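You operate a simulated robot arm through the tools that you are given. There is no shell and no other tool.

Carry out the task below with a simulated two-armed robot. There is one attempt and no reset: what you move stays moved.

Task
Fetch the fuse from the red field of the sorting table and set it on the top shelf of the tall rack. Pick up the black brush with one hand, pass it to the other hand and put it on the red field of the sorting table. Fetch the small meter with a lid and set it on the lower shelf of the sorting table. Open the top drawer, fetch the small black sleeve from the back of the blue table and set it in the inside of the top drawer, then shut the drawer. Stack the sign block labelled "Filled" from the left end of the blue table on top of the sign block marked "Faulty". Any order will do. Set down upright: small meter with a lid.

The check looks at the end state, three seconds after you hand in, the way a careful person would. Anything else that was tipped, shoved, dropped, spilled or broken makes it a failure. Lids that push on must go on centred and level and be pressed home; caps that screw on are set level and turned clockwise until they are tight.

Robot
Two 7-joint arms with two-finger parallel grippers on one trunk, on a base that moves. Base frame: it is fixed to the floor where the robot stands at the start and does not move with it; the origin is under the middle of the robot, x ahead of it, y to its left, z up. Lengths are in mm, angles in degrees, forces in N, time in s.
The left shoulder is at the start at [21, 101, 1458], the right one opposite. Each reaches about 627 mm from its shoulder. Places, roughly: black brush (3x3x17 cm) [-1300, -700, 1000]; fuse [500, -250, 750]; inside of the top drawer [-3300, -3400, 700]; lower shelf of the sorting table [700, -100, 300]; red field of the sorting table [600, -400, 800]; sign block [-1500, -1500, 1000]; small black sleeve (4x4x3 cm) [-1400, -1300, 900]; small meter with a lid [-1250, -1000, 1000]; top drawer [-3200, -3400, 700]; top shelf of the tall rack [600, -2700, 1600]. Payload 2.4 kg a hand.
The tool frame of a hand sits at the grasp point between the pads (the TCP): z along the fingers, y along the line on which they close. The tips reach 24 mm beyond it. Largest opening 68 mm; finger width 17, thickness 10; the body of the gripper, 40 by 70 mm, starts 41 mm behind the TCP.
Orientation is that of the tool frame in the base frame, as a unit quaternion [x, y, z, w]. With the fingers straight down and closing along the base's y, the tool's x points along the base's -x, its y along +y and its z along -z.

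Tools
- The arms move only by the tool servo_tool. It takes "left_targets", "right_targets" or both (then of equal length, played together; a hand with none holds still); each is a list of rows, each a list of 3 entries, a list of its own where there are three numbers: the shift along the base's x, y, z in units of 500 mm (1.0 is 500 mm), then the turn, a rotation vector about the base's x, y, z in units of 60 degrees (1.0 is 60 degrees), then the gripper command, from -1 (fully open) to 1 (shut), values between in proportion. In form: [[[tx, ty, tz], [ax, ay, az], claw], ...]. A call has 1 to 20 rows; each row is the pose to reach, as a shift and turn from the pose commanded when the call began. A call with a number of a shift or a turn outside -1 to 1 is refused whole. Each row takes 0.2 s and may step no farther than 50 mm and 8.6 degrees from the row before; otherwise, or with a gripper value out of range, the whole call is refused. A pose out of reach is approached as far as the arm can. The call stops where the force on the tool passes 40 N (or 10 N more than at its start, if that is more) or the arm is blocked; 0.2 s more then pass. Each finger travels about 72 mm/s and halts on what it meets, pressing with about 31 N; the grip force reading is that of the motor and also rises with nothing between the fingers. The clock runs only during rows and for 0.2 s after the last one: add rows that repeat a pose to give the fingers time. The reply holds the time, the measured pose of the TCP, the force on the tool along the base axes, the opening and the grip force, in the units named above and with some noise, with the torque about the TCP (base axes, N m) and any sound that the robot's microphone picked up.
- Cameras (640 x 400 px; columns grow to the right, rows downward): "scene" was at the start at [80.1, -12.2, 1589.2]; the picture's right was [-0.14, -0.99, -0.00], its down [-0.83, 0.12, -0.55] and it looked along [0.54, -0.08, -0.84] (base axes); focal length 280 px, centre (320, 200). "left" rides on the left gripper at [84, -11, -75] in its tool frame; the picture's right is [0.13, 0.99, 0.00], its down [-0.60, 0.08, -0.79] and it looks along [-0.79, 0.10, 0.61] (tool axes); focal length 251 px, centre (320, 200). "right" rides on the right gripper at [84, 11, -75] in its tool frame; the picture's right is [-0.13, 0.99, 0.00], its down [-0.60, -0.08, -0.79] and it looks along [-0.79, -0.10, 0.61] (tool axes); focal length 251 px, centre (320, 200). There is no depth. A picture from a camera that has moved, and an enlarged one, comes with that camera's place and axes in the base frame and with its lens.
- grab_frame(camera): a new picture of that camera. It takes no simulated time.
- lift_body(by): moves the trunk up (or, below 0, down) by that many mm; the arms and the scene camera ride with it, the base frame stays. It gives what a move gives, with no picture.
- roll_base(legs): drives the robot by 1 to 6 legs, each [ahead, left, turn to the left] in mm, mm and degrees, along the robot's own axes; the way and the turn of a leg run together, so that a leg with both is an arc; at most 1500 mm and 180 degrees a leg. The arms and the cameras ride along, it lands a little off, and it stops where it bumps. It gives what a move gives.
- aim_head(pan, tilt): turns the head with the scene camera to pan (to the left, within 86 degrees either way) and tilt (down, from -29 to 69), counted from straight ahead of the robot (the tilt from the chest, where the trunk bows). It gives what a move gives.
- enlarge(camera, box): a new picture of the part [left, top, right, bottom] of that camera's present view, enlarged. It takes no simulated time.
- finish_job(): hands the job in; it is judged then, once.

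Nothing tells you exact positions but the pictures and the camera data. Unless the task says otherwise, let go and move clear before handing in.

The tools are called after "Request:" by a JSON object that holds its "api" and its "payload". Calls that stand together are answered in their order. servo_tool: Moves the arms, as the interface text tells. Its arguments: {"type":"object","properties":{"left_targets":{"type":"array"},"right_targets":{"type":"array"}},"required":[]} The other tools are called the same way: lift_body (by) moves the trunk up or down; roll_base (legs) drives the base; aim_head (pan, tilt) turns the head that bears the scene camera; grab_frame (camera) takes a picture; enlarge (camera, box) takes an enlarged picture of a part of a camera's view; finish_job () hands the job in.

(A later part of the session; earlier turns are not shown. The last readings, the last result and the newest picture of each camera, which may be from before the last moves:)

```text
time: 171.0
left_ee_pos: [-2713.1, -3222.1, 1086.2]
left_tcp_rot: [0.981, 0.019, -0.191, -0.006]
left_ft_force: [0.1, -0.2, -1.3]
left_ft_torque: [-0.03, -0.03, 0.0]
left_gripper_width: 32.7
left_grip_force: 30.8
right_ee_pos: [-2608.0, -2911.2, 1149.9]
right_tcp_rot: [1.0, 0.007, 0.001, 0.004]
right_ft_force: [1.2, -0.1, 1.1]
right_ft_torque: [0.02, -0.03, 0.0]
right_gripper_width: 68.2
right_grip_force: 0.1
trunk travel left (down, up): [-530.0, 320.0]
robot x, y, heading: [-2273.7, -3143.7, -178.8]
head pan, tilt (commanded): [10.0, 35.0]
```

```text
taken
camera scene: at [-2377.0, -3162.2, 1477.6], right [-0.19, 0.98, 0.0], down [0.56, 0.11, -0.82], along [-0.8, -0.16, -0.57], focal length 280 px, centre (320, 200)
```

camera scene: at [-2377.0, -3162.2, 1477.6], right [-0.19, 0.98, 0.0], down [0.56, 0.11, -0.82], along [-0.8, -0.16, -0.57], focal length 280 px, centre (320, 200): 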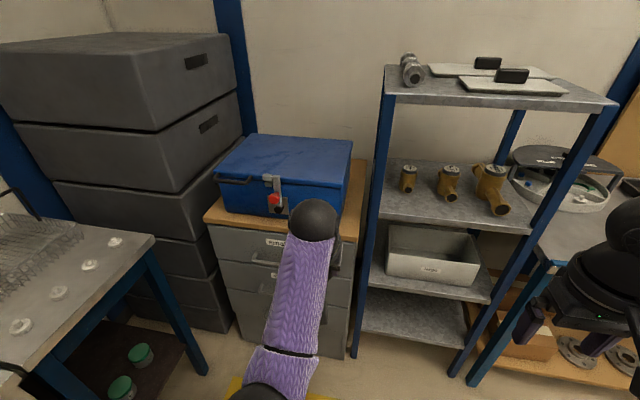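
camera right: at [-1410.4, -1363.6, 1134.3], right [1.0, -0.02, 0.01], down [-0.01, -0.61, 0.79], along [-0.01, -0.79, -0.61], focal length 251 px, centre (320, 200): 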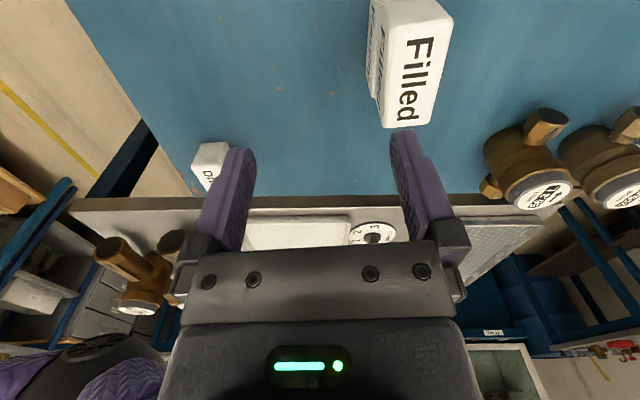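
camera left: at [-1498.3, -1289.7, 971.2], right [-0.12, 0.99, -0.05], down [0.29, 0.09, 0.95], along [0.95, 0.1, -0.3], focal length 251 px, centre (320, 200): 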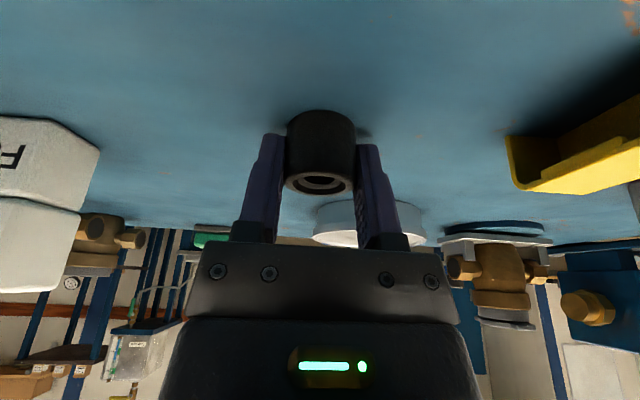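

The cabinet front is at x≈−3045, spanning y −3712…−3181, with the top drawer's handle near [−3020, −3430, 724]. I align the base with it and look at the handle.

Request:
{"api": "roll_base", "payload": {"legs": [[0, 250, -1.2]]}}

Request:
{"api": "servo_tool", "payload": {"left_targets": [[[0.03, -0.06, 0.0], [0, 0, 0], 1], [[0.06, -0.12, 0], [0, 0, 0], 1], [[0.06, -0.2, 0], [0, 0, 0], 1], [[0.06, -0.2, 0], [0, 0, 0], 1]]}}

Request:
{"api": "aim_head", "payload": {"pan": 0, "tilt": 45}}

Request:
{"api": "grab_frame", "payload": {"camera": "scene"}}

Request:
{"api": "grab_frame", "payload": {"camera": "right"}}

```text
time: 172.8
left_ee_pos: [-2713.3, -3458.1, 1087.4]
left_tcp_rot: [0.982, 0.008, -0.189, -0.008]
left_ft_force: [-0.4, -0.1, -0.4]
left_ft_torque: [0.0, -0.01, 0.0]
left_gripper_width: 32.9
left_grip_force: 31.1
right_ee_pos: [-2601.7, -3151.3, 1149.7]
right_tcp_rot: [1.0, -0.003, 0.0, 0.005]
right_ft_force: [0.3, 0.4, 0.6]
right_ft_torque: [0.0, 0.01, 0.01]
right_gripper_width: 68.0
right_grip_force: 0.0
trunk travel left (down, up): [-530.0, 320.0]
robot x, y, heading: [-2266.8, -3389.7, 179.8]
head pan, tilt (commanded): [10.0, 35.0]
```

```text
time: 173.8
left_ee_pos: [-2683.7, -3558.2, 1087.6]
left_tcp_rot: [0.982, 0.008, -0.19, -0.008]
left_ft_force: [-1.0, -0.7, -1.1]
left_ft_torque: [0.01, 0.0, -0.01]
left_gripper_width: 33.0
left_grip_force: 30.6
right_ee_pos: [-2601.6, -3149.7, 1150.1]
right_tcp_rot: [1.0, -0.004, 0.001, 0.005]
right_ft_force: [-0.2, -0.3, 0.3]
right_ft_torque: [0.01, 0.01, 0.02]
right_gripper_width: 67.9
right_grip_force: 0.0
trunk travel left (down, up): [-530.0, 320.0]
robot x, y, heading: [-2271.1, -3391.4, 179.9]
head pan, tilt (commanded): [10.0, 35.0]
```

```text
time: 174.5
left_ee_pos: [-2682.3, -3557.5, 1087.3]
left_tcp_rot: [0.982, 0.009, -0.19, -0.008]
left_ft_force: [-0.5, 0.3, -1.3]
left_ft_torque: [-0.02, -0.01, 0.0]
left_gripper_width: 32.8
left_grip_force: 31.2
right_ee_pos: [-2601.3, -3150.5, 1149.7]
right_tcp_rot: [1.0, -0.003, 0.001, 0.004]
right_ft_force: [-0.1, -0.2, 0.3]
right_ft_torque: [-0.02, 0.0, -0.04]
right_gripper_width: 68.0
right_grip_force: 0.0
trunk travel left (down, up): [-530.0, 320.0]
robot x, y, heading: [-2265.9, -3389.0, 179.7]
head pan, tilt (commanded): [0.0, 45.0]
```

```text
taken
camera scene: at [-2370.3, -3391.4, 1462.9], right [0.0, 1.0, 0.0], down [0.71, 0.0, -0.71], along [-0.71, 0.0, -0.71], focal length 280 px, centre (320, 200)
```

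scene: 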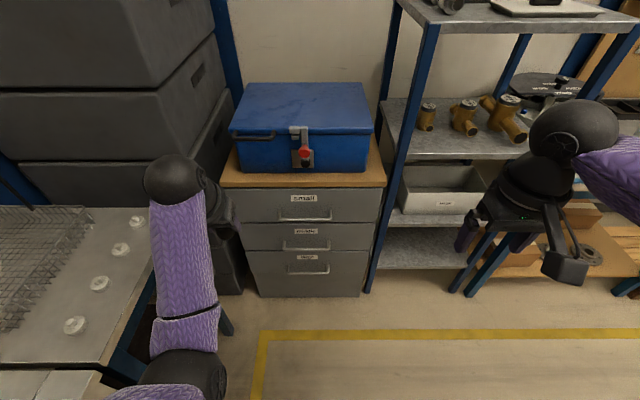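

```text
taken
camera right: at [-2516.3, -3162.0, 1224.2], right [-0.14, -0.99, 0.01], down [-0.6, 0.09, 0.79], along [-0.79, 0.1, -0.61], focal length 251 px, centre (320, 200)
```

right: 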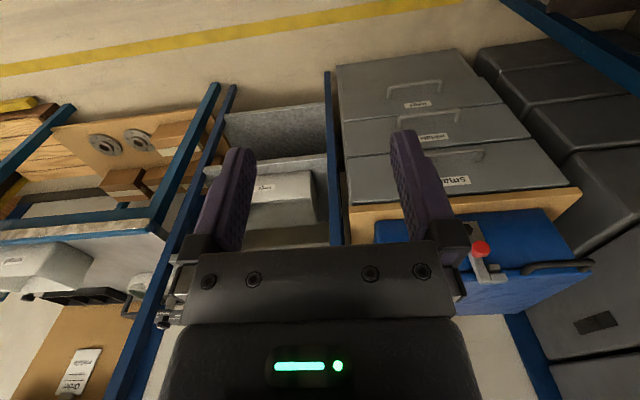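

Good frontal view. I zoom on the drawer handle in both views.

Request:
{"api": "enlarge", "payload": {"camera": "scene", "box": [215, 165, 395, 305]}}

Request:
{"api": "enlarge", "payload": {"camera": "right", "box": [320, 40, 600, 230]}}

```text
2.86 times, centred on (305, 235) of scene
camera zoom: at [-2370.3, -3391.4, 1462.9], right [0.0, 1.0, 0.0], down [0.71, 0.0, -0.71], along [-0.71, 0.0, -0.71], focal length 799 px, centre (363, 100)
```

zoom: 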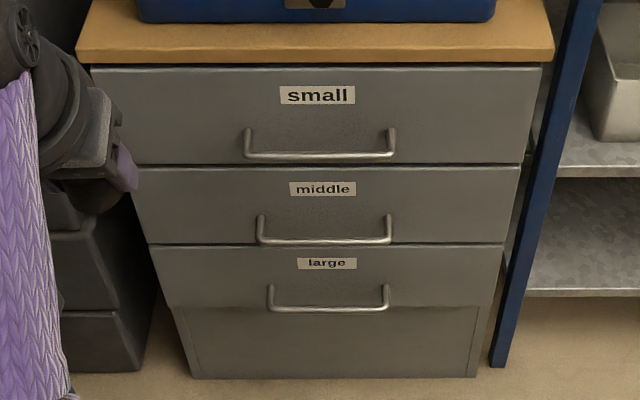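

```text
2.11 times, centred on (460, 135) of right
camera zoom: at [-2516.3, -3162.0, 1224.2], right [-0.14, -0.99, 0.01], down [-0.6, 0.09, 0.79], along [-0.79, 0.1, -0.61], focal length 529 px, centre (25, 337)
```

zoom: 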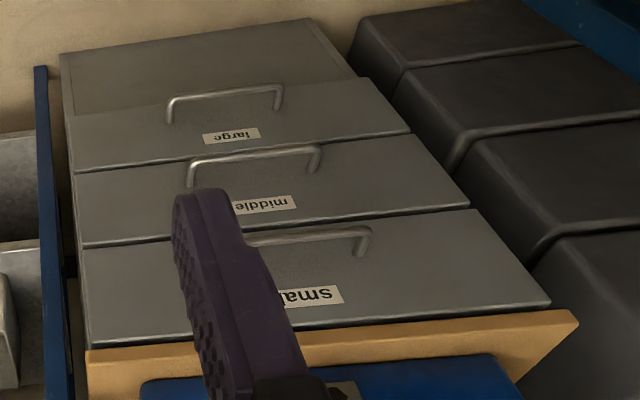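

The handle is a U-bar about 180 mm long at roughly x≈−3006, z≈732, y −3530…−3352, standing ~40 mm off the drawer front. I'll turn the right hand to point forward with the fingers closing vertically, in stages.

Request:
{"api": "servo_tool", "payload": {"right_targets": [[[0, 0, 0], [0, 0, -0.14], -1], [[0, 0, 0], [0, 0, -0.28], -1], [[0, 0, 0], [0, 0, -0.42], -1], [[0, 0, 0], [0, 0, -0.56], -1], [[0, 0, 0], [0, 0, -0.7], -1], [[0, 0, 0], [0, 0, -0.84], -1], [[0, 0, 0], [0, 0, -0.98], -1], [[0, 0, 0], [0, 0, -0.98], -1]]}}

Request:
{"api": "servo_tool", "payload": {"right_targets": [[[-0.03, 0, 0], [0, 0, -0.13], -1], [[-0.06, 0, 0], [0, 0, -0.26], -1], [[-0.09, 0, 0], [0, 0, -0.39], -1], [[-0.12, 0, 0], [0, 0, -0.52], -1], [[-0.12, 0, 0], [0, 0, -0.52], -1]]}}

Request:
{"api": "servo_tool", "payload": {"right_targets": [[[-0.03, 0, 0], [0, 0.14, 0], -1], [[-0.06, 0, 0], [0, 0.28, 0], -1], [[-0.09, 0, 0], [0, 0.42, 0], -1], [[-0.12, 0, 0], [0, 0.56, 0], -1], [[-0.15, 0, 0], [0, 0.7, 0], -1], [[-0.18, 0, 0], [0, 0.84, 0], -1], [[-0.2, 0, 0], [0, 0.98, 0], -1], [[-0.2, 0, 0], [0, 0.98, 0], -1]]}}

```text
time: 176.3
left_ee_pos: [-2682.2, -3558.0, 1086.6]
left_tcp_rot: [0.982, 0.008, -0.19, -0.008]
left_ft_force: [1.1, 0.4, -1.2]
left_ft_torque: [0.0, -0.02, 0.0]
left_gripper_width: 32.6
left_grip_force: 31.3
right_ee_pos: [-2601.5, -3150.2, 1150.4]
right_tcp_rot: [0.869, -0.495, -0.002, 0.004]
right_ft_force: [-0.7, 0.4, -0.5]
right_ft_torque: [-0.04, -0.01, -0.01]
right_gripper_width: 67.9
right_grip_force: 0.1
trunk travel left (down, up): [-530.0, 320.0]
robot x, y, heading: [-2272.5, -3388.5, 179.5]
head pan, tilt (commanded): [0.0, 45.0]
```

```text
time: 177.5
left_ee_pos: [-2683.3, -3557.3, 1087.7]
left_tcp_rot: [0.982, 0.009, -0.19, -0.007]
left_ft_force: [-0.1, 0.2, -1.1]
left_ft_torque: [-0.01, 0.0, 0.04]
left_gripper_width: 32.8
left_grip_force: 31.1
right_ee_pos: [-2660.1, -3150.2, 1149.8]
right_tcp_rot: [-0.704, 0.711, 0.003, -0.003]
right_ft_force: [-0.2, 0.2, 0.1]
right_ft_torque: [0.02, 0.0, 0.02]
right_gripper_width: 68.0
right_grip_force: 0.1
trunk travel left (down, up): [-530.0, 320.0]
robot x, y, heading: [-2268.9, -3391.3, 179.6]
head pan, tilt (commanded): [0.0, 45.0]
```

```text
time: 179.3
left_ee_pos: [-2682.1, -3558.0, 1087.6]
left_tcp_rot: [0.982, 0.009, -0.19, -0.007]
left_ft_force: [0.4, -0.8, -1.7]
left_ft_torque: [-0.03, 0.01, -0.01]
left_gripper_width: 32.8
left_grip_force: 30.9
right_ee_pos: [-2760.7, -3150.4, 1149.8]
right_tcp_rot: [-0.612, 0.616, 0.35, -0.352]
right_ft_force: [0.4, 0.6, 0.0]
right_ft_torque: [0.04, 0.0, 0.02]
right_gripper_width: 68.2
right_grip_force: 0.1
trunk travel left (down, up): [-530.0, 320.0]
robot x, y, heading: [-2272.2, -3385.8, 179.8]
head pan, tilt (commanded): [0.0, 45.0]
```

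That works. I finish the tilt to horizontal and move the hand across toward the handle's y.

Request:
{"api": "servo_tool", "payload": {"right_targets": [[[-0.02, -0.06, 0], [0, 0.13, 0], -1], [[-0.04, -0.12, 0], [0, 0.26, 0], -1], [[-0.06, -0.2, 0], [0, 0.39, 0], -1], [[-0.06, -0.28, 0], [0, 0.52, 0], -1], [[-0.06, -0.36, 0], [0, 0.52, 0], -1], [[-0.06, -0.44, 0], [0, 0.52, 0], -1], [[-0.06, -0.52, 0], [0, 0.52, 0], -1], [[-0.06, -0.56, 0], [0, 0.52, 0], -1], [[-0.06, -0.56, 0], [0, 0.52, 0], -1]]}}

Request:
{"api": "grab_frame", "payload": {"camera": "scene"}}

Request:
{"api": "grab_frame", "payload": {"camera": "right"}}

```text
time: 181.3
left_ee_pos: [-2682.8, -3557.3, 1086.7]
left_tcp_rot: [0.982, 0.008, -0.19, -0.008]
left_ft_force: [-1.0, -0.4, 0.5]
left_ft_torque: [-0.01, 0.01, 0.0]
left_gripper_width: 32.8
left_grip_force: 30.9
right_ee_pos: [-2794.9, -3413.8, 1143.8]
right_tcp_rot: [-0.5, 0.495, 0.513, -0.491]
right_ft_force: [-0.7, -0.7, -0.7]
right_ft_torque: [-0.03, 0.0, 0.01]
right_gripper_width: 68.1
right_grip_force: 0.1
trunk travel left (down, up): [-530.0, 320.0]
robot x, y, heading: [-2269.2, -3387.5, 179.7]
head pan, tilt (commanded): [0.0, 45.0]
```

```text
taken
camera scene: at [-2370.3, -3391.5, 1462.9], right [0.01, 1.0, 0.0], down [0.71, 0.0, -0.71], along [-0.71, 0.0, -0.71], focal length 280 px, centre (320, 200)
```

scene: 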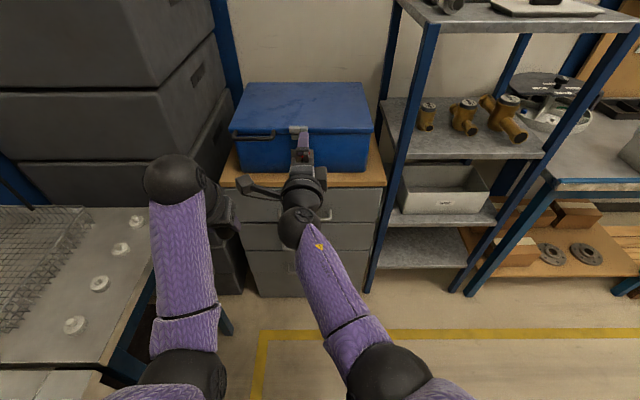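

```text
taken
camera right: at [-2719.9, -3501.5, 1151.0], right [0.01, 0.1, 0.99], down [0.8, 0.59, -0.07], along [-0.6, 0.8, -0.08], focal length 251 px, centre (320, 200)
```

right: 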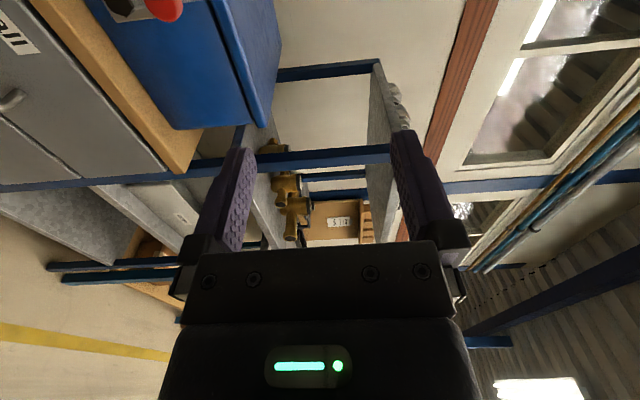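

The right hand points forward above the drawer. I lower the trunk in two steps to handle height and check.

Request:
{"api": "lift_body", "payload": {"by": -250}}

Request:
{"api": "lift_body", "payload": {"by": -150}}

Request:
{"api": "aim_head", "payload": {"pan": 0, "tilt": 35}}

Request:
{"api": "grab_frame", "payload": {"camera": "scene"}}

Request:
{"api": "grab_frame", "payload": {"camera": "right"}}

```text
time: 183.9
left_ee_pos: [-2682.3, -3557.4, 838.0]
left_tcp_rot: [0.982, 0.009, -0.191, -0.006]
left_ft_force: [0.0, 0.3, -1.8]
left_ft_torque: [0.0, -0.01, 0.0]
left_gripper_width: 32.9
left_grip_force: 31.0
right_ee_pos: [-2797.3, -3416.3, 901.2]
right_tcp_rot: [-0.497, 0.49, 0.517, -0.495]
right_ft_force: [0.3, 0.1, -0.4]
right_ft_torque: [0.0, 0.02, -0.03]
right_gripper_width: 67.7
right_grip_force: 0.0
trunk travel left (down, up): [-280.0, 570.0]
robot x, y, heading: [-2268.6, -3390.1, 179.9]
head pan, tilt (commanded): [0.0, 45.0]
```

```text
time: 185.1
left_ee_pos: [-2684.7, -3557.2, 730.2]
left_tcp_rot: [0.982, 0.006, -0.191, -0.008]
left_ft_force: [-8.6, 1.8, -3.7]
left_ft_torque: [-0.14, 0.09, 0.37]
left_gripper_width: 33.1
left_grip_force: 30.9
right_ee_pos: [-2800.8, -3412.7, 793.7]
right_tcp_rot: [-0.496, 0.488, 0.524, -0.491]
right_ft_force: [1.0, 1.4, 0.2]
right_ft_torque: [0.02, 0.0, 0.03]
right_gripper_width: 68.1
right_grip_force: 0.1
trunk travel left (down, up): [-175.0, 674.0]
robot x, y, heading: [-2267.5, -3390.1, 179.7]
head pan, tilt (commanded): [0.0, 45.0]
stopped: the force on the tool passed its limit at 52 N (the readings are from after the stop); the commanded pose is now the measured one
```

```text
time: 185.8
left_ee_pos: [-2685.0, -3557.9, 732.1]
left_tcp_rot: [0.981, 0.006, -0.192, -0.007]
left_ft_force: [-17.2, 3.1, -5.7]
left_ft_torque: [-0.19, -0.1, 0.52]
left_gripper_width: 32.6
left_grip_force: 30.8
right_ee_pos: [-2800.8, -3413.0, 795.1]
right_tcp_rot: [-0.497, 0.487, 0.523, -0.491]
right_ft_force: [0.6, -0.9, 0.1]
right_ft_torque: [0.01, -0.02, -0.01]
right_gripper_width: 68.0
right_grip_force: 0.0
trunk travel left (down, up): [-175.0, 674.0]
robot x, y, heading: [-2268.3, -3390.3, 179.6]
head pan, tilt (commanded): [0.0, 35.0]
```

```text
taken
camera scene: at [-2438.1, -3391.2, 1119.8], right [0.01, 1.0, 0.0], down [0.57, 0.0, -0.82], along [-0.82, 0.0, -0.57], focal length 280 px, centre (320, 200)
```

scene: 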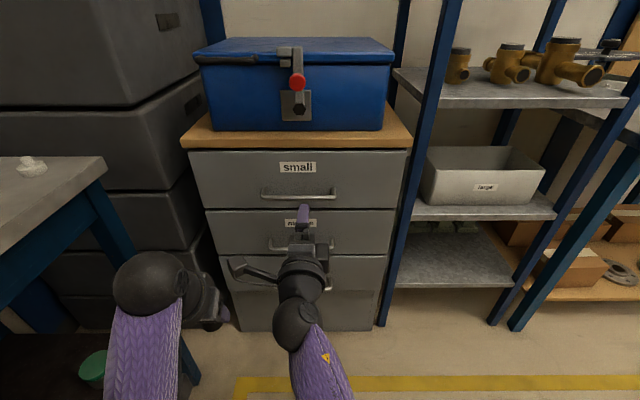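

```text
taken
camera right: at [-2725.8, -3499.3, 799.5], right [0.03, 0.09, 1.0], down [0.8, 0.59, -0.08], along [-0.59, 0.8, -0.05], focal length 251 px, centre (320, 200)
```

right: 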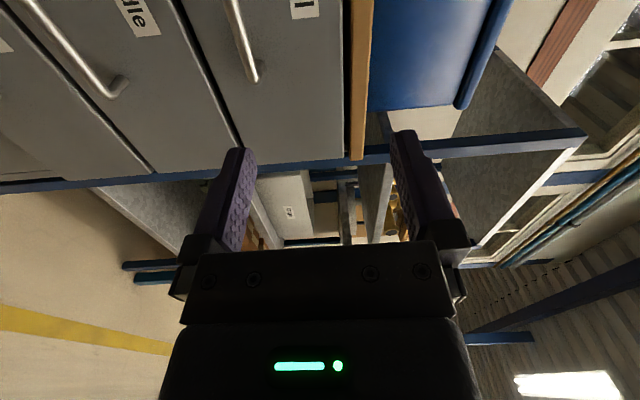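

The left hand is again pressing its own forearm because the trunk bows when lowered; I move it forward and down a little. Then I lower the right hand to the handle height (z≈728).

Request:
{"api": "servo_tool", "payload": {"left_targets": [[[-0.04, 0, -0.03], [0, 0, 0], 1], [[-0.08, 0, -0.07], [0, 0, 0], 1], [[-0.12, 0, -0.1], [0, 0, 0], 1], [[-0.12, 0, -0.1], [0, 0, 0], 1]], "right_targets": [[[0, 0, -0.04], [0, 0, 0], -1], [[0, 0, -0.08], [0, 0, 0], -1], [[0, 0, -0.12], [0, 0, 0], -1], [[0, 0, -0.134], [0, 0, 0], -1]]}}

Request:
{"api": "roll_base", "payload": {"legs": [[130, 0, 0]]}}

Request:
{"api": "grab_frame", "payload": {"camera": "right"}}

Request:
{"api": "grab_frame", "payload": {"camera": "scene"}}

```text
time: 186.4
left_ee_pos: [-2718.0, -3559.6, 699.5]
left_tcp_rot: [0.983, 0.007, -0.186, -0.004]
left_ft_force: [2.0, -3.8, -0.1]
left_ft_torque: [0.2, 0.14, -0.05]
left_gripper_width: 33.0
left_grip_force: 31.5
right_ee_pos: [-2798.5, -3413.6, 759.4]
right_tcp_rot: [-0.494, 0.496, 0.518, -0.491]
right_ft_force: [-1.3, 2.9, -0.2]
right_ft_torque: [0.14, 0.11, 0.01]
right_gripper_width: 68.0
right_grip_force: 0.1
trunk travel left (down, up): [-175.0, 674.0]
robot x, y, heading: [-2269.3, -3388.5, 179.7]
head pan, tilt (commanded): [0.0, 35.0]
stopped in row 2 (right hand): the force on the tool passed its limit at 47 N (the readings are from after the stop); the commanded pose is now the measured one
```

```text
time: 187.7
left_ee_pos: [-2847.0, -3560.0, 700.1]
left_tcp_rot: [0.983, 0.009, -0.185, -0.004]
left_ft_force: [5.5, -8.2, -0.8]
left_ft_torque: [0.49, 0.3, -0.2]
left_gripper_width: 33.4
left_grip_force: 30.9
right_ee_pos: [-2927.0, -3413.0, 759.3]
right_tcp_rot: [-0.495, 0.495, 0.519, -0.491]
right_ft_force: [-5.3, 8.8, 0.6]
right_ft_torque: [-0.07, -0.06, 0.14]
right_gripper_width: 68.1
right_grip_force: 0.1
trunk travel left (down, up): [-175.0, 674.0]
robot x, y, heading: [-2399.1, -3388.1, 180.0]
head pan, tilt (commanded): [0.0, 35.0]
```

```text
taken
camera right: at [-2853.3, -3501.3, 765.8], right [0.02, 0.1, 0.99], down [0.81, 0.58, -0.08], along [-0.59, 0.81, -0.07], focal length 251 px, centre (320, 200)
```

right: 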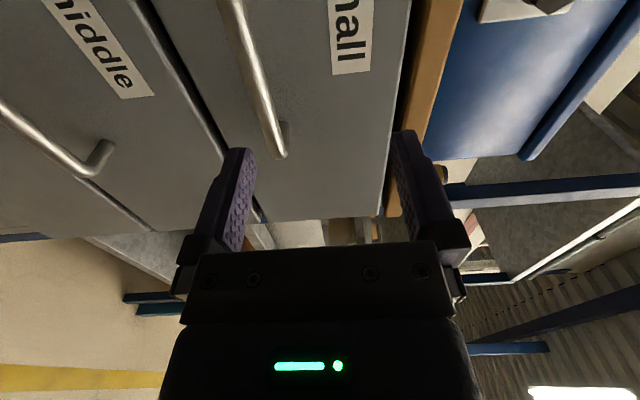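

```text
taken
camera scene: at [-2566.7, -3391.0, 1119.9], right [0.0, 1.0, 0.0], down [0.57, 0.0, -0.82], along [-0.82, 0.0, -0.57], focal length 280 px, centre (320, 200)
```

scene: 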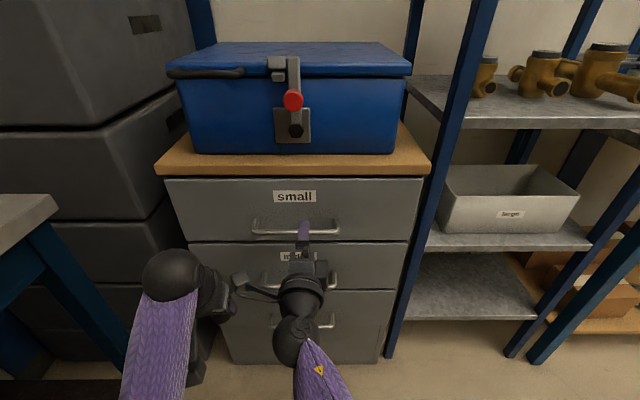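

The two hands are touching (the right hand's camera against the left hand). I move the left hand outward 70 mm, then lower the right hand to z≈725.

Request:
{"api": "servo_tool", "payload": {"left_targets": [[[0.0, -0.07, 0.0], [0, 0, 0], 1], [[0, -0.14, 0], [0, 0, 0], 1], [[0, -0.16, 0], [0, 0, 0], 1], [[0, -0.16, 0], [0, 0, 0], 1]]}}

Request:
{"api": "servo_tool", "payload": {"right_targets": [[[0, 0, -0.04], [0, 0, 0], -1], [[0, 0, -0.068], [0, 0, 0], -1], [[0, 0, -0.068], [0, 0, 0], -1]]}}

Request:
{"api": "grab_frame", "payload": {"camera": "right"}}

Request:
{"api": "enlarge", "payload": {"camera": "scene", "box": [130, 160, 430, 360]}}

```text
time: 188.7
left_ee_pos: [-2847.4, -3641.8, 699.2]
left_tcp_rot: [0.982, 0.008, -0.186, -0.004]
left_ft_force: [0.1, -0.5, -0.6]
left_ft_torque: [-0.03, -0.01, -0.01]
left_gripper_width: 33.0
left_grip_force: 30.5
right_ee_pos: [-2927.4, -3413.8, 759.6]
right_tcp_rot: [-0.495, 0.495, 0.518, -0.492]
right_ft_force: [-0.8, -0.5, 1.3]
right_ft_torque: [-0.03, -0.03, -0.02]
right_gripper_width: 67.9
right_grip_force: 0.1
trunk travel left (down, up): [-175.0, 674.0]
robot x, y, heading: [-2401.1, -3391.0, 179.8]
head pan, tilt (commanded): [0.0, 35.0]
```

```text
time: 189.5
left_ee_pos: [-2847.4, -3640.9, 699.1]
left_tcp_rot: [0.983, 0.008, -0.185, -0.005]
left_ft_force: [-0.8, -0.4, -0.8]
left_ft_torque: [0.01, 0.0, -0.01]
left_gripper_width: 33.0
left_grip_force: 30.9
right_ee_pos: [-2927.7, -3413.5, 748.5]
right_tcp_rot: [-0.495, 0.496, 0.518, -0.491]
right_ft_force: [-0.8, 0.8, -0.3]
right_ft_torque: [0.04, -0.03, 0.0]
right_gripper_width: 68.0
right_grip_force: 0.0
right hand out of reach, approached as far as the arm can: row 1, 2, 3
trunk travel left (down, up): [-175.0, 674.0]
robot x, y, heading: [-2399.0, -3391.1, 180.0]
head pan, tilt (commanded): [0.0, 35.0]
```

```text
taken
camera right: at [-2853.5, -3501.6, 755.7], right [0.02, 0.1, 0.99], down [0.81, 0.58, -0.08], along [-0.59, 0.81, -0.07], focal length 251 px, centre (320, 200)
```

right: 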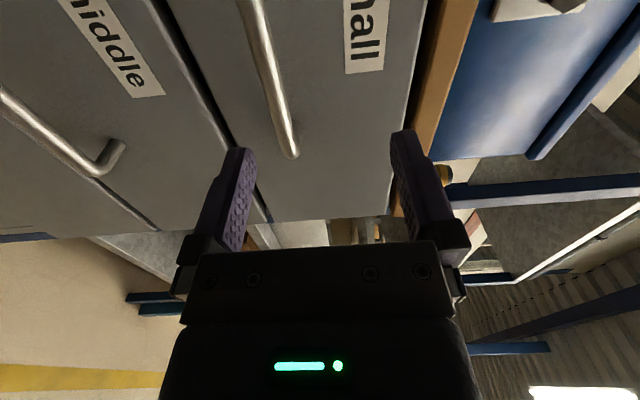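

```text
2.00 times, centred on (280, 260) of scene
camera zoom: at [-2566.8, -3391.1, 1119.9], right [0.0, 1.0, 0.0], down [0.57, 0.0, -0.82], along [-0.82, 0.0, -0.57], focal length 559 px, centre (400, 80)
```

zoom: 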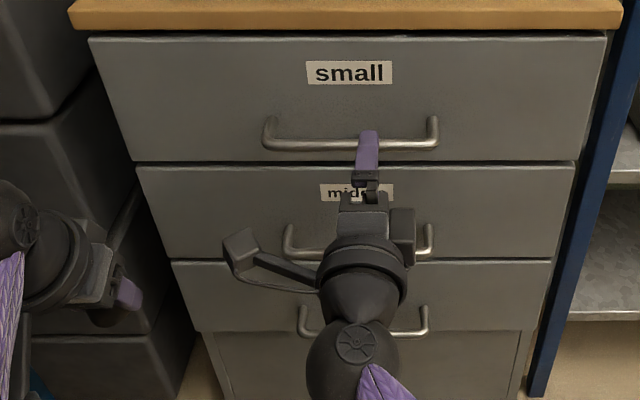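

The right arm is at its limit downward, so I lower the trunk 24 mm instead.

Request:
{"api": "lift_body", "payload": {"by": -24}}

Request:
{"api": "grab_frame", "payload": {"camera": "right"}}

```text
time: 190.2
left_ee_pos: [-2846.2, -3638.8, 677.1]
left_tcp_rot: [0.982, 0.009, -0.186, -0.005]
left_ft_force: [-1.1, 0.9, -1.0]
left_ft_torque: [-0.01, -0.03, -0.03]
left_gripper_width: 32.8
left_grip_force: 31.1
right_ee_pos: [-2926.3, -3414.0, 724.0]
right_tcp_rot: [-0.494, 0.496, 0.518, -0.491]
right_ft_force: [-0.1, -0.1, -0.5]
right_ft_torque: [-0.04, -0.02, 0.02]
right_gripper_width: 68.2
right_grip_force: 0.1
trunk travel left (down, up): [-151.0, 698.0]
robot x, y, heading: [-2399.2, -3386.6, 179.9]
head pan, tilt (commanded): [0.0, 35.0]
```

```text
taken
camera right: at [-2852.4, -3501.7, 731.2], right [0.02, 0.1, 0.99], down [0.81, 0.58, -0.08], along [-0.59, 0.81, -0.07], focal length 251 px, centre (320, 200)
```

right: 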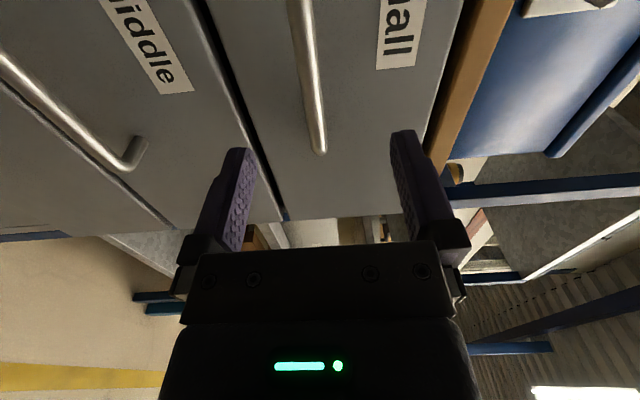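

I drive forward 45 mm so the fingertips get close to the bar, then recheck the height.

Request:
{"api": "roll_base", "payload": {"legs": [[45, 0, 0]]}}

Request:
{"api": "grab_frame", "payload": {"camera": "right"}}

Request:
{"api": "enlarge", "payload": {"camera": "scene", "box": [180, 180, 380, 320]}}

```text
time: 191.1
left_ee_pos: [-2891.8, -3639.0, 675.1]
left_tcp_rot: [0.983, 0.008, -0.185, -0.005]
left_ft_force: [0.5, -0.6, 0.0]
left_ft_torque: [0.0, -0.01, -0.03]
left_gripper_width: 33.0
left_grip_force: 31.3
right_ee_pos: [-2971.2, -3413.6, 724.5]
right_tcp_rot: [-0.494, 0.496, 0.517, -0.492]
right_ft_force: [-0.2, -0.5, -0.3]
right_ft_torque: [0.05, 0.03, -0.04]
right_gripper_width: 67.9
right_grip_force: 0.0
trunk travel left (down, up): [-151.0, 698.0]
robot x, y, heading: [-2442.7, -3388.5, 179.8]
head pan, tilt (commanded): [0.0, 35.0]
```

```text
taken
camera right: at [-2897.4, -3501.3, 731.2], right [0.02, 0.1, 0.99], down [0.81, 0.58, -0.08], along [-0.59, 0.81, -0.07], focal length 251 px, centre (320, 200)
```

right: 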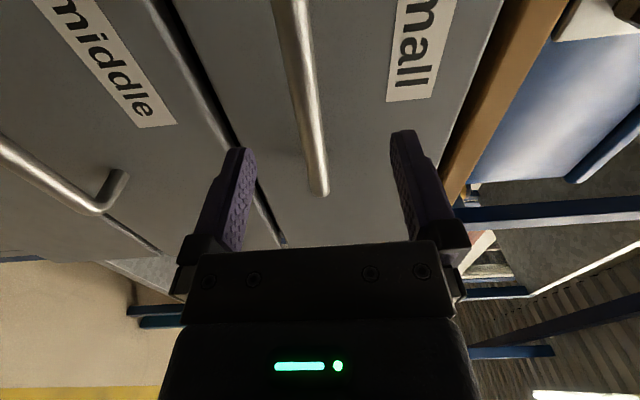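

```text
2.86 times, centred on (280, 250) of scene
camera zoom: at [-2618.7, -3390.8, 1095.3], right [0.0, 1.0, 0.0], down [0.57, 0.0, -0.82], along [-0.82, 0.0, -0.57], focal length 799 px, centre (434, 57)
```

zoom: 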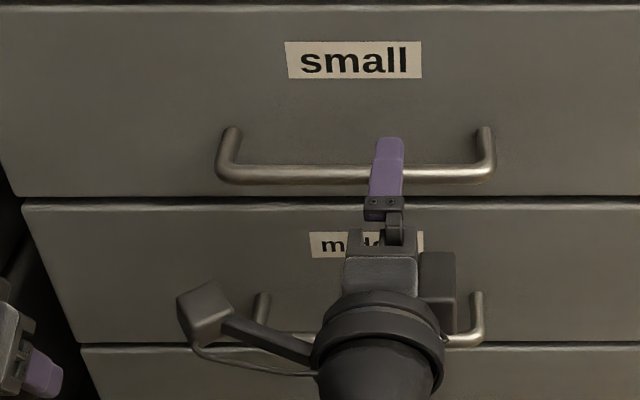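

The bar is within a few mm of the TCP height. I move forward another 30 mm so the bar sits between the pads, and look.

Request:
{"api": "roll_base", "payload": {"legs": [[30, 0, 0]]}}

Request:
{"api": "grab_frame", "payload": {"camera": "right"}}

Request:
{"api": "enlarge", "payload": {"camera": "scene", "box": [180, 180, 380, 320]}}

```text
time: 191.9
left_ee_pos: [-2921.4, -3639.9, 675.1]
left_tcp_rot: [0.983, 0.008, -0.186, -0.005]
left_ft_force: [-0.4, -0.6, -1.1]
left_ft_torque: [-0.01, 0.01, 0.02]
left_gripper_width: 33.0
left_grip_force: 30.9
right_ee_pos: [-3001.1, -3413.7, 723.2]
right_tcp_rot: [-0.494, 0.496, 0.519, -0.491]
right_ft_force: [-0.1, 0.0, -1.0]
right_ft_torque: [0.0, -0.03, -0.02]
right_gripper_width: 67.9
right_grip_force: 0.2
trunk travel left (down, up): [-151.0, 698.0]
robot x, y, heading: [-2469.6, -3383.9, 179.8]
head pan, tilt (commanded): [0.0, 35.0]
```

```text
taken
camera right: at [-2927.8, -3500.9, 731.1], right [0.02, 0.1, 0.99], down [0.81, 0.58, -0.08], along [-0.59, 0.81, -0.07], focal length 251 px, centre (320, 200)
```

right: 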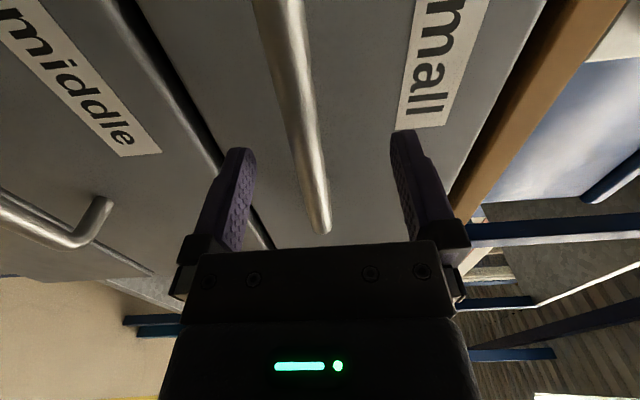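

```text
2.86 times, centred on (280, 250) of scene
camera zoom: at [-2649.1, -3390.6, 1095.3], right [0.0, 1.0, 0.0], down [0.57, 0.0, -0.82], along [-0.82, 0.0, -0.57], focal length 799 px, centre (434, 57)
```

zoom: 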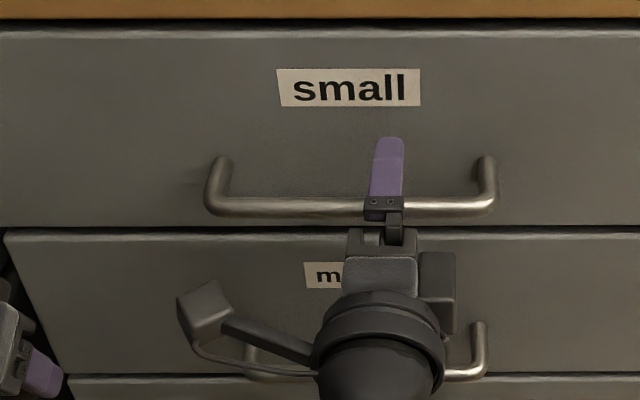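

The bar is about 9 mm ahead of the TCP and ~4 mm low. I lower 4 mm and close on the bar.

Request:
{"api": "lift_body", "payload": {"by": -4}}

Request:
{"api": "servo_tool", "payload": {"right_targets": [[[0, 0, 0], [0, 0, 0], 0.2], [[0, 0, 0], [0, 0, 0], 1], [[0, 0, 0], [0, 0, 0], 1], [[0, 0, 0], [0, 0, 0], 1]]}}

Request:
{"api": "grab_frame", "payload": {"camera": "right"}}

```text
time: 192.4
left_ee_pos: [-2921.7, -3639.8, 671.7]
left_tcp_rot: [0.983, 0.008, -0.186, -0.004]
left_ft_force: [0.8, -0.3, -1.1]
left_ft_torque: [0.0, 0.02, 0.0]
left_gripper_width: 33.1
left_grip_force: 30.2
right_ee_pos: [-3001.4, -3413.3, 719.5]
right_tcp_rot: [-0.494, 0.496, 0.518, -0.491]
right_ft_force: [0.8, -0.2, 1.1]
right_ft_torque: [0.02, 0.01, -0.01]
right_gripper_width: 68.0
right_grip_force: 0.0
trunk travel left (down, up): [-147.0, 702.0]
robot x, y, heading: [-2474.4, -3388.7, 179.7]
head pan, tilt (commanded): [0.0, 35.0]
```

```text
time: 193.4
left_ee_pos: [-2921.0, -3638.9, 671.4]
left_tcp_rot: [0.983, 0.008, -0.186, -0.004]
left_ft_force: [0.3, -0.2, -0.9]
left_ft_torque: [-0.04, -0.01, -0.02]
left_gripper_width: 33.2
left_grip_force: 31.1
right_ee_pos: [-3002.0, -3414.2, 719.6]
right_tcp_rot: [-0.494, 0.497, 0.517, -0.491]
right_ft_force: [2.1, -0.4, -4.8]
right_ft_torque: [-0.62, -0.09, 0.02]
right_gripper_width: 13.8
right_grip_force: 33.6
trunk travel left (down, up): [-147.0, 702.0]
robot x, y, heading: [-2470.5, -3390.2, 179.8]
head pan, tilt (commanded): [0.0, 35.0]
```

```text
taken
camera right: at [-2927.9, -3500.9, 726.7], right [0.02, 0.1, 0.99], down [0.81, 0.58, -0.08], along [-0.59, 0.81, -0.07], focal length 251 px, centre (320, 200)
```

right: 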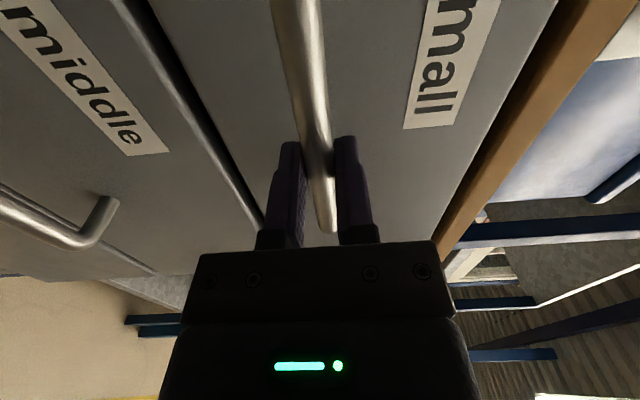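

The handle bar is gripped (13.8 mm). I pull by driving the base straight back, checking midway.

Request:
{"api": "roll_base", "payload": {"legs": [[-120, 0, 0]]}}

Request:
{"api": "grab_frame", "payload": {"camera": "scene"}}

```text
time: 194.7
left_ee_pos: [-2803.8, -3640.6, 672.6]
left_tcp_rot: [0.983, 0.008, -0.186, -0.005]
left_ft_force: [0.5, -0.9, -1.0]
left_ft_torque: [0.0, 0.01, 0.0]
left_gripper_width: 32.8
left_grip_force: 31.1
right_ee_pos: [-2884.7, -3412.8, 720.1]
right_tcp_rot: [-0.494, 0.497, 0.518, -0.49]
right_ft_force: [0.9, 6.6, -7.2]
right_ft_torque: [-0.58, -0.1, -0.02]
right_gripper_width: 13.9
right_grip_force: 33.7
trunk travel left (down, up): [-147.0, 702.0]
robot x, y, heading: [-2355.1, -3388.5, 179.9]
head pan, tilt (commanded): [0.0, 35.0]
```

```text
taken
camera scene: at [-2532.5, -3390.5, 1091.0], right [0.0, 1.0, 0.0], down [0.57, 0.0, -0.82], along [-0.82, 0.0, -0.57], focal length 280 px, centre (320, 200)
```

scene: 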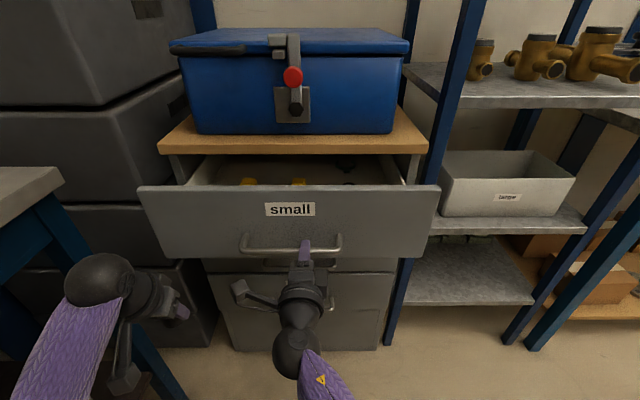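

The drawer slides open nicely and holds some small parts. I keep pulling.

Request:
{"api": "roll_base", "payload": {"legs": [[-130, 0, 0]]}}

Request:
{"api": "grab_frame", "payload": {"camera": "scene"}}

```text
time: 196.0
left_ee_pos: [-2673.3, -3639.4, 672.5]
left_tcp_rot: [0.983, 0.008, -0.185, -0.005]
left_ft_force: [-0.6, 0.2, -1.3]
left_ft_torque: [0.01, 0.0, -0.01]
left_gripper_width: 32.9
left_grip_force: 31.1
right_ee_pos: [-2753.5, -3413.6, 721.5]
right_tcp_rot: [-0.494, 0.498, 0.518, -0.49]
right_ft_force: [0.9, 5.8, -4.2]
right_ft_torque: [-0.56, -0.05, 0.2]
right_gripper_width: 13.7
right_grip_force: 32.9
trunk travel left (down, up): [-147.0, 702.0]
robot x, y, heading: [-2221.8, -3392.8, 179.8]
head pan, tilt (commanded): [0.0, 35.0]
```

```text
taken
camera scene: at [-2402.3, -3391.0, 1091.1], right [0.0, 1.0, 0.0], down [0.57, 0.0, -0.82], along [-0.82, 0.0, -0.57], focal length 280 px, centre (320, 200)
```

scene: 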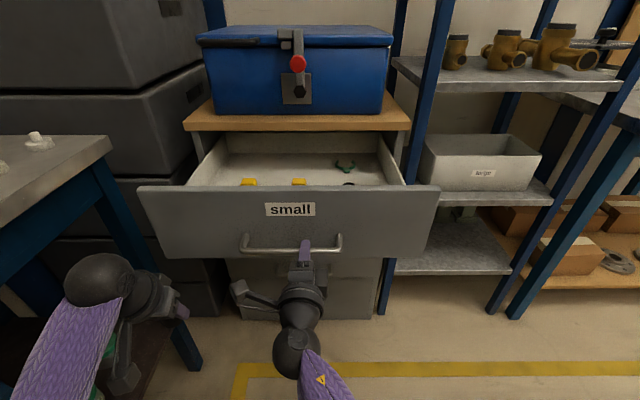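

Open about 250 mm. One more 60 mm for hand clearance.

Request:
{"api": "roll_base", "payload": {"legs": [[-60, 0, 0]]}}

Request:
{"api": "grab_frame", "payload": {"camera": "scene"}}

```text
time: 196.9
left_ee_pos: [-2613.4, -3640.6, 671.1]
left_tcp_rot: [0.983, 0.007, -0.186, -0.004]
left_ft_force: [0.2, 0.6, -0.6]
left_ft_torque: [0.02, 0.02, -0.03]
left_gripper_width: 32.8
left_grip_force: 30.9
right_ee_pos: [-2693.0, -3413.3, 720.2]
right_tcp_rot: [-0.494, 0.497, 0.518, -0.491]
right_ft_force: [0.1, 7.0, -1.1]
right_ft_torque: [-0.58, -0.02, 0.0]
right_gripper_width: 13.9
right_grip_force: 33.4
trunk travel left (down, up): [-147.0, 702.0]
robot x, y, heading: [-2161.7, -3390.4, 180.3]
head pan, tilt (commanded): [0.0, 35.0]
```

```text
taken
camera scene: at [-2342.3, -3391.2, 1091.1], right [0.0, 1.0, 0.0], down [0.57, 0.0, -0.82], along [-0.82, 0.0, -0.57], focal length 280 px, centre (320, 200)
```

scene: 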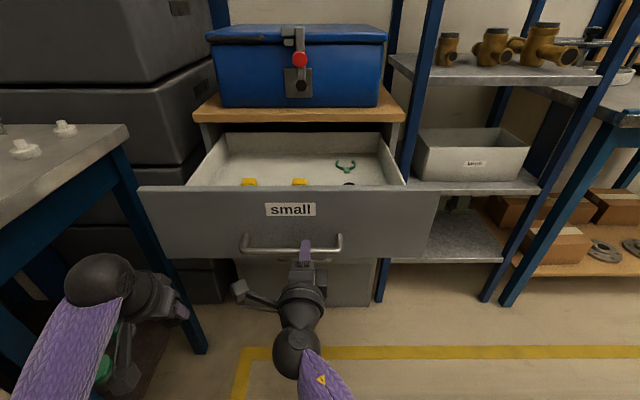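

The drawer is open about 310 mm. I release the handle, back the hand off, and raise the trunk.

Request:
{"api": "servo_tool", "payload": {"right_targets": [[[0, 0, 0], [0, 0, 0], 0], [[0, 0, 0], [0, 0, 0], -1], [[0, 0, 0], [0, 0, 0], -1], [[0, 0, 0], [0, 0, 0], -1]]}}

Request:
{"api": "roll_base", "payload": {"legs": [[-70, 0, 0]]}}

Request:
{"api": "lift_body", "payload": {"by": 330}}

Request:
{"api": "aim_head", "payload": {"pan": 0, "tilt": 45}}

Request:
{"api": "grab_frame", "payload": {"camera": "scene"}}

```text
time: 197.9
left_ee_pos: [-2613.5, -3640.9, 672.0]
left_tcp_rot: [0.983, 0.008, -0.185, -0.005]
left_ft_force: [0.8, -0.3, 0.2]
left_ft_torque: [0.01, 0.0, 0.0]
left_gripper_width: 32.9
left_grip_force: 30.9
right_ee_pos: [-2693.5, -3414.2, 720.7]
right_tcp_rot: [-0.494, 0.498, 0.518, -0.49]
right_ft_force: [0.0, -1.0, -0.4]
right_ft_torque: [0.02, -0.01, 0.02]
right_gripper_width: 68.0
right_grip_force: 0.0
trunk travel left (down, up): [-147.0, 702.0]
robot x, y, heading: [-2167.7, -3391.5, 179.6]
head pan, tilt (commanded): [0.0, 35.0]
```

```text
time: 198.9
left_ee_pos: [-2543.0, -3641.0, 671.9]
left_tcp_rot: [0.982, 0.008, -0.186, -0.005]
left_ft_force: [0.2, 0.5, -0.9]
left_ft_torque: [0.0, 0.01, 0.0]
left_gripper_width: 32.9
left_grip_force: 31.3
right_ee_pos: [-2624.1, -3414.7, 719.8]
right_tcp_rot: [-0.494, 0.497, 0.518, -0.49]
right_ft_force: [0.1, -0.1, 0.4]
right_ft_torque: [0.0, 0.01, -0.01]
right_gripper_width: 67.9
right_grip_force: 0.0
trunk travel left (down, up): [-147.0, 702.0]
robot x, y, heading: [-2096.2, -3391.3, 179.7]
head pan, tilt (commanded): [0.0, 35.0]
```

```text
time: 202.2
left_ee_pos: [-2543.1, -3641.4, 1000.7]
left_tcp_rot: [0.982, 0.008, -0.186, -0.004]
left_ft_force: [0.3, 0.7, -1.5]
left_ft_torque: [0.0, -0.02, 0.02]
left_gripper_width: 32.8
left_grip_force: 31.7
right_ee_pos: [-2611.1, -3414.1, 1132.5]
right_tcp_rot: [-0.45, 0.454, 0.559, -0.529]
right_ft_force: [-1.5, -0.1, 0.2]
right_ft_torque: [-0.01, 0.02, -0.02]
right_gripper_width: 68.2
right_grip_force: 0.1
trunk travel left (down, up): [-477.0, 372.0]
robot x, y, heading: [-2096.1, -3389.8, 179.8]
head pan, tilt (commanded): [0.0, 35.0]
```

```text
time: 202.9
left_ee_pos: [-2544.1, -3640.7, 1000.7]
left_tcp_rot: [0.983, 0.008, -0.185, -0.004]
left_ft_force: [0.1, -0.7, -2.0]
left_ft_torque: [0.0, 0.01, 0.0]
left_gripper_width: 32.8
left_grip_force: 31.3
right_ee_pos: [-2612.1, -3413.5, 1132.4]
right_tcp_rot: [-0.45, 0.454, 0.558, -0.529]
right_ft_force: [0.6, 0.6, -0.4]
right_ft_torque: [0.02, 0.01, -0.02]
right_gripper_width: 67.7
right_grip_force: 0.1
trunk travel left (down, up): [-477.0, 372.0]
robot x, y, heading: [-2096.4, -3390.9, 179.9]
head pan, tilt (commanded): [0.0, 45.0]
```

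```text
taken
camera scene: at [-2200.3, -3392.4, 1410.7], right [0.0, 1.0, 0.0], down [0.71, 0.0, -0.71], along [-0.71, 0.0, -0.71], focal length 280 px, centre (320, 200)
```

scene: 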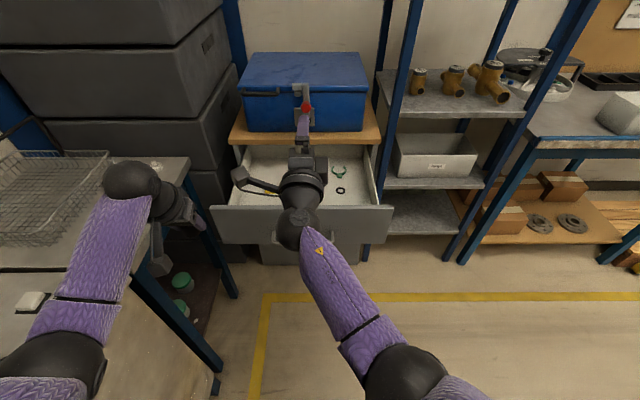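

The drawer interior is visible. I move the right hand aside and zoom in on the interior.

Request:
{"api": "servo_tool", "payload": {"right_targets": [[[0.02, 0.08, 0], [0, 0, 0], -1], [[0.04, 0.16, 0], [0, 0, 0], -1], [[0.04, 0.24, 0], [0, 0, 0], -1], [[0.04, 0.32, 0], [0, 0, 0], -1], [[0.04, 0.4, 0], [0, 0, 0], -1], [[0.04, 0.48, 0], [0, 0, 0], -1], [[0.04, 0.48, 0], [0, 0, 0], -1]]}}

Request:
{"api": "grab_frame", "payload": {"camera": "scene"}}

Request:
{"api": "enlarge", "payload": {"camera": "scene", "box": [190, 110, 410, 260]}}

Request:
{"api": "grab_frame", "payload": {"camera": "left"}}

```text
time: 204.5
left_ee_pos: [-2543.2, -3640.3, 1000.9]
left_tcp_rot: [0.983, 0.009, -0.186, -0.004]
left_ft_force: [0.3, -0.5, -1.6]
left_ft_torque: [-0.03, 0.01, -0.01]
left_gripper_width: 33.0
left_grip_force: 30.5
right_ee_pos: [-2588.9, -3173.5, 1134.7]
right_tcp_rot: [-0.448, 0.455, 0.559, -0.529]
right_ft_force: [0.4, 0.1, -1.0]
right_ft_torque: [0.0, 0.0, 0.0]
right_gripper_width: 68.2
right_grip_force: 0.1
trunk travel left (down, up): [-477.0, 372.0]
robot x, y, heading: [-2093.4, -3391.8, 179.7]
head pan, tilt (commanded): [0.0, 45.0]
```

```text
taken
camera scene: at [-2200.3, -3392.3, 1410.6], right [0.0, 1.0, 0.0], down [0.71, 0.0, -0.71], along [-0.71, 0.0, -0.71], focal length 280 px, centre (320, 200)
```

scene: 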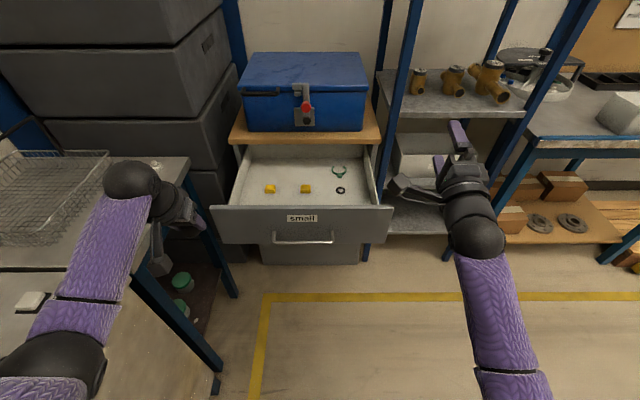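

```text
2.67 times, centred on (300, 185) of scene
camera zoom: at [-2200.3, -3392.3, 1410.6], right [0.0, 1.0, 0.0], down [0.71, 0.0, -0.71], along [-0.71, 0.0, -0.71], focal length 746 px, centre (373, 240)
```

zoom: 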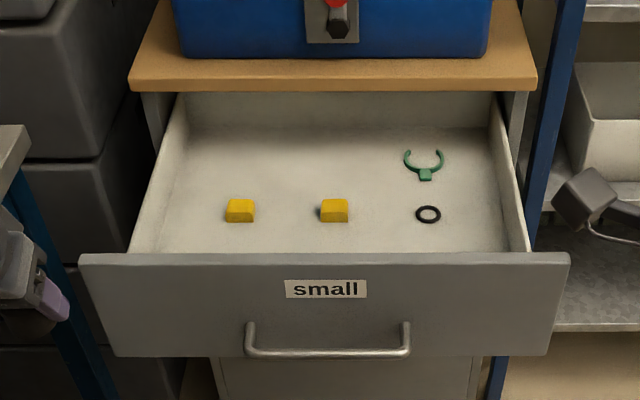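

```text
taken
camera left: at [-2438.1, -3628.1, 1042.0], right [0.13, -0.99, -0.06], down [-0.27, -0.09, 0.96], along [-0.95, -0.11, -0.28], focal length 251 px, centre (320, 200)
```

left: 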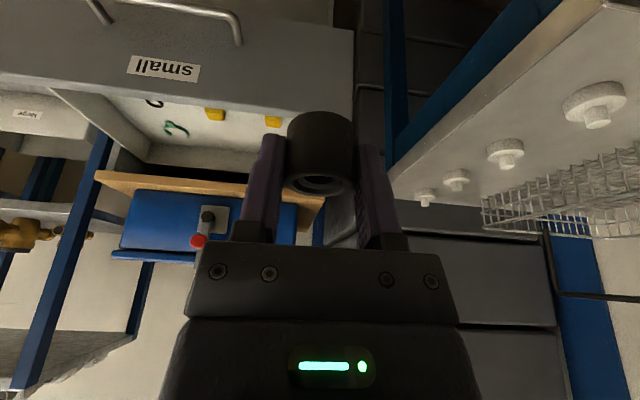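

The interior floor is near z≈726; a free spot lies between the two yellow clips, at about [−2955, −3507]. I retract the right hand a bit, drive up to the open drawer and bring the left hand over that spot.

Request:
{"api": "servo_tool", "payload": {"right_targets": [[[0.05, 0.04, 0], [0, 0, 0], -1], [[0.1, 0.08, 0], [0, 0, 0], -1], [[0.14, 0.1, 0], [0, 0, 0], -1], [[0.14, 0.1, 0], [0, 0, 0], -1]]}}

Request:
{"api": "roll_base", "payload": {"legs": [[300, 0, 0]]}}

Request:
{"api": "servo_tool", "payload": {"left_targets": [[[-0.02, 0.06, 0.0], [0, 0, 0], 1], [[-0.04, 0.14, 0], [0, 0, 0], 1], [[-0.06, 0.22, 0], [0, 0, 0], 1], [[-0.08, 0.268, 0], [0, 0, 0], 1], [[-0.08, 0.268, 0], [0, 0, 0], 1]]}}

Request:
{"api": "grab_frame", "payload": {"camera": "scene"}}

Request:
{"api": "grab_frame", "payload": {"camera": "left"}}

```text
time: 205.5
left_ee_pos: [-2543.2, -3640.2, 1001.4]
left_tcp_rot: [0.983, 0.007, -0.186, -0.005]
left_ft_force: [-1.0, -0.4, -2.0]
left_ft_torque: [-0.02, 0.02, 0.01]
left_gripper_width: 32.9
left_grip_force: 31.0
right_ee_pos: [-2520.4, -3125.3, 1132.3]
right_tcp_rot: [-0.45, 0.454, 0.558, -0.529]
right_ft_force: [0.0, -0.5, -1.2]
right_ft_torque: [0.0, -0.01, 0.02]
right_gripper_width: 68.3
right_grip_force: 0.2
trunk travel left (down, up): [-477.0, 372.0]
robot x, y, heading: [-2091.7, -3388.7, 180.0]
head pan, tilt (commanded): [0.0, 45.0]
```

```text
time: 207.5
left_ee_pos: [-2840.4, -3636.9, 1002.7]
left_tcp_rot: [0.983, 0.006, -0.185, -0.004]
left_ft_force: [0.1, 0.3, -1.9]
left_ft_torque: [0.04, -0.03, 0.03]
left_gripper_width: 32.6
left_grip_force: 31.1
right_ee_pos: [-2816.7, -3121.4, 1131.8]
right_tcp_rot: [-0.448, 0.456, 0.56, -0.528]
right_ft_force: [-0.8, -0.6, -0.5]
right_ft_torque: [0.02, 0.0, -0.03]
right_gripper_width: 68.0
right_grip_force: 0.2
trunk travel left (down, up): [-477.0, 372.0]
robot x, y, heading: [-2391.6, -3389.4, 179.3]
head pan, tilt (commanded): [0.0, 45.0]
```

```text
time: 208.7
left_ee_pos: [-2879.0, -3501.9, 1002.0]
left_tcp_rot: [0.983, 0.005, -0.186, -0.005]
left_ft_force: [0.2, -0.8, -1.0]
left_ft_torque: [0.01, 0.0, -0.02]
left_gripper_width: 32.8
left_grip_force: 30.6
right_ee_pos: [-2814.9, -3121.6, 1133.4]
right_tcp_rot: [-0.448, 0.455, 0.559, -0.528]
right_ft_force: [-0.9, -0.2, -0.6]
right_ft_torque: [-0.01, 0.01, 0.01]
right_gripper_width: 67.9
right_grip_force: 0.1
trunk travel left (down, up): [-477.0, 372.0]
robot x, y, heading: [-2386.8, -3389.4, 179.6]
head pan, tilt (commanded): [0.0, 45.0]
```

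```text
taken
camera scene: at [-2495.5, -3390.0, 1410.6], right [0.01, 1.0, 0.0], down [0.71, -0.01, -0.71], along [-0.71, 0.01, -0.71], focal length 280 px, centre (320, 200)
```

scene: 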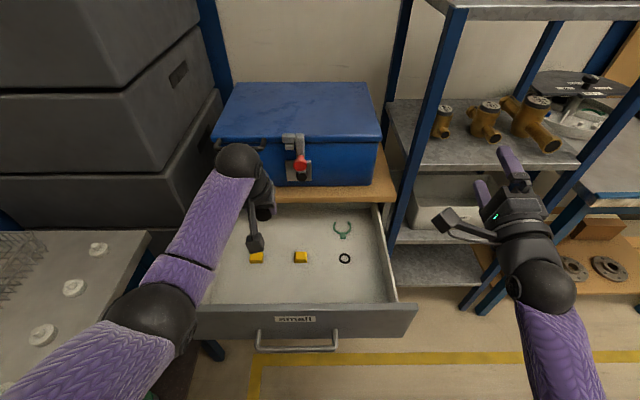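

```text
taken
camera left: at [-2773.5, -3489.0, 1042.3], right [0.13, -0.99, -0.06], down [-0.27, -0.09, 0.96], along [-0.95, -0.11, -0.28], focal length 251 px, centre (320, 200)
```

left: 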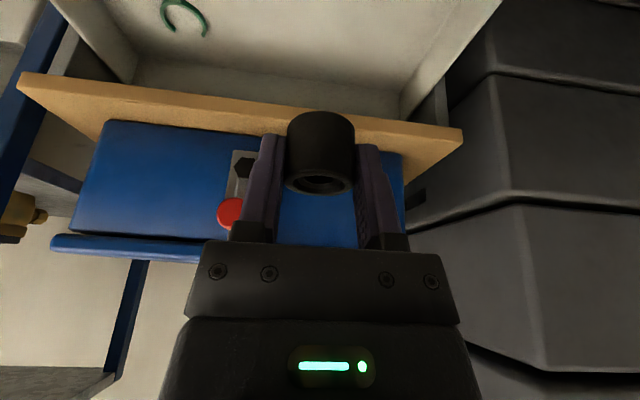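

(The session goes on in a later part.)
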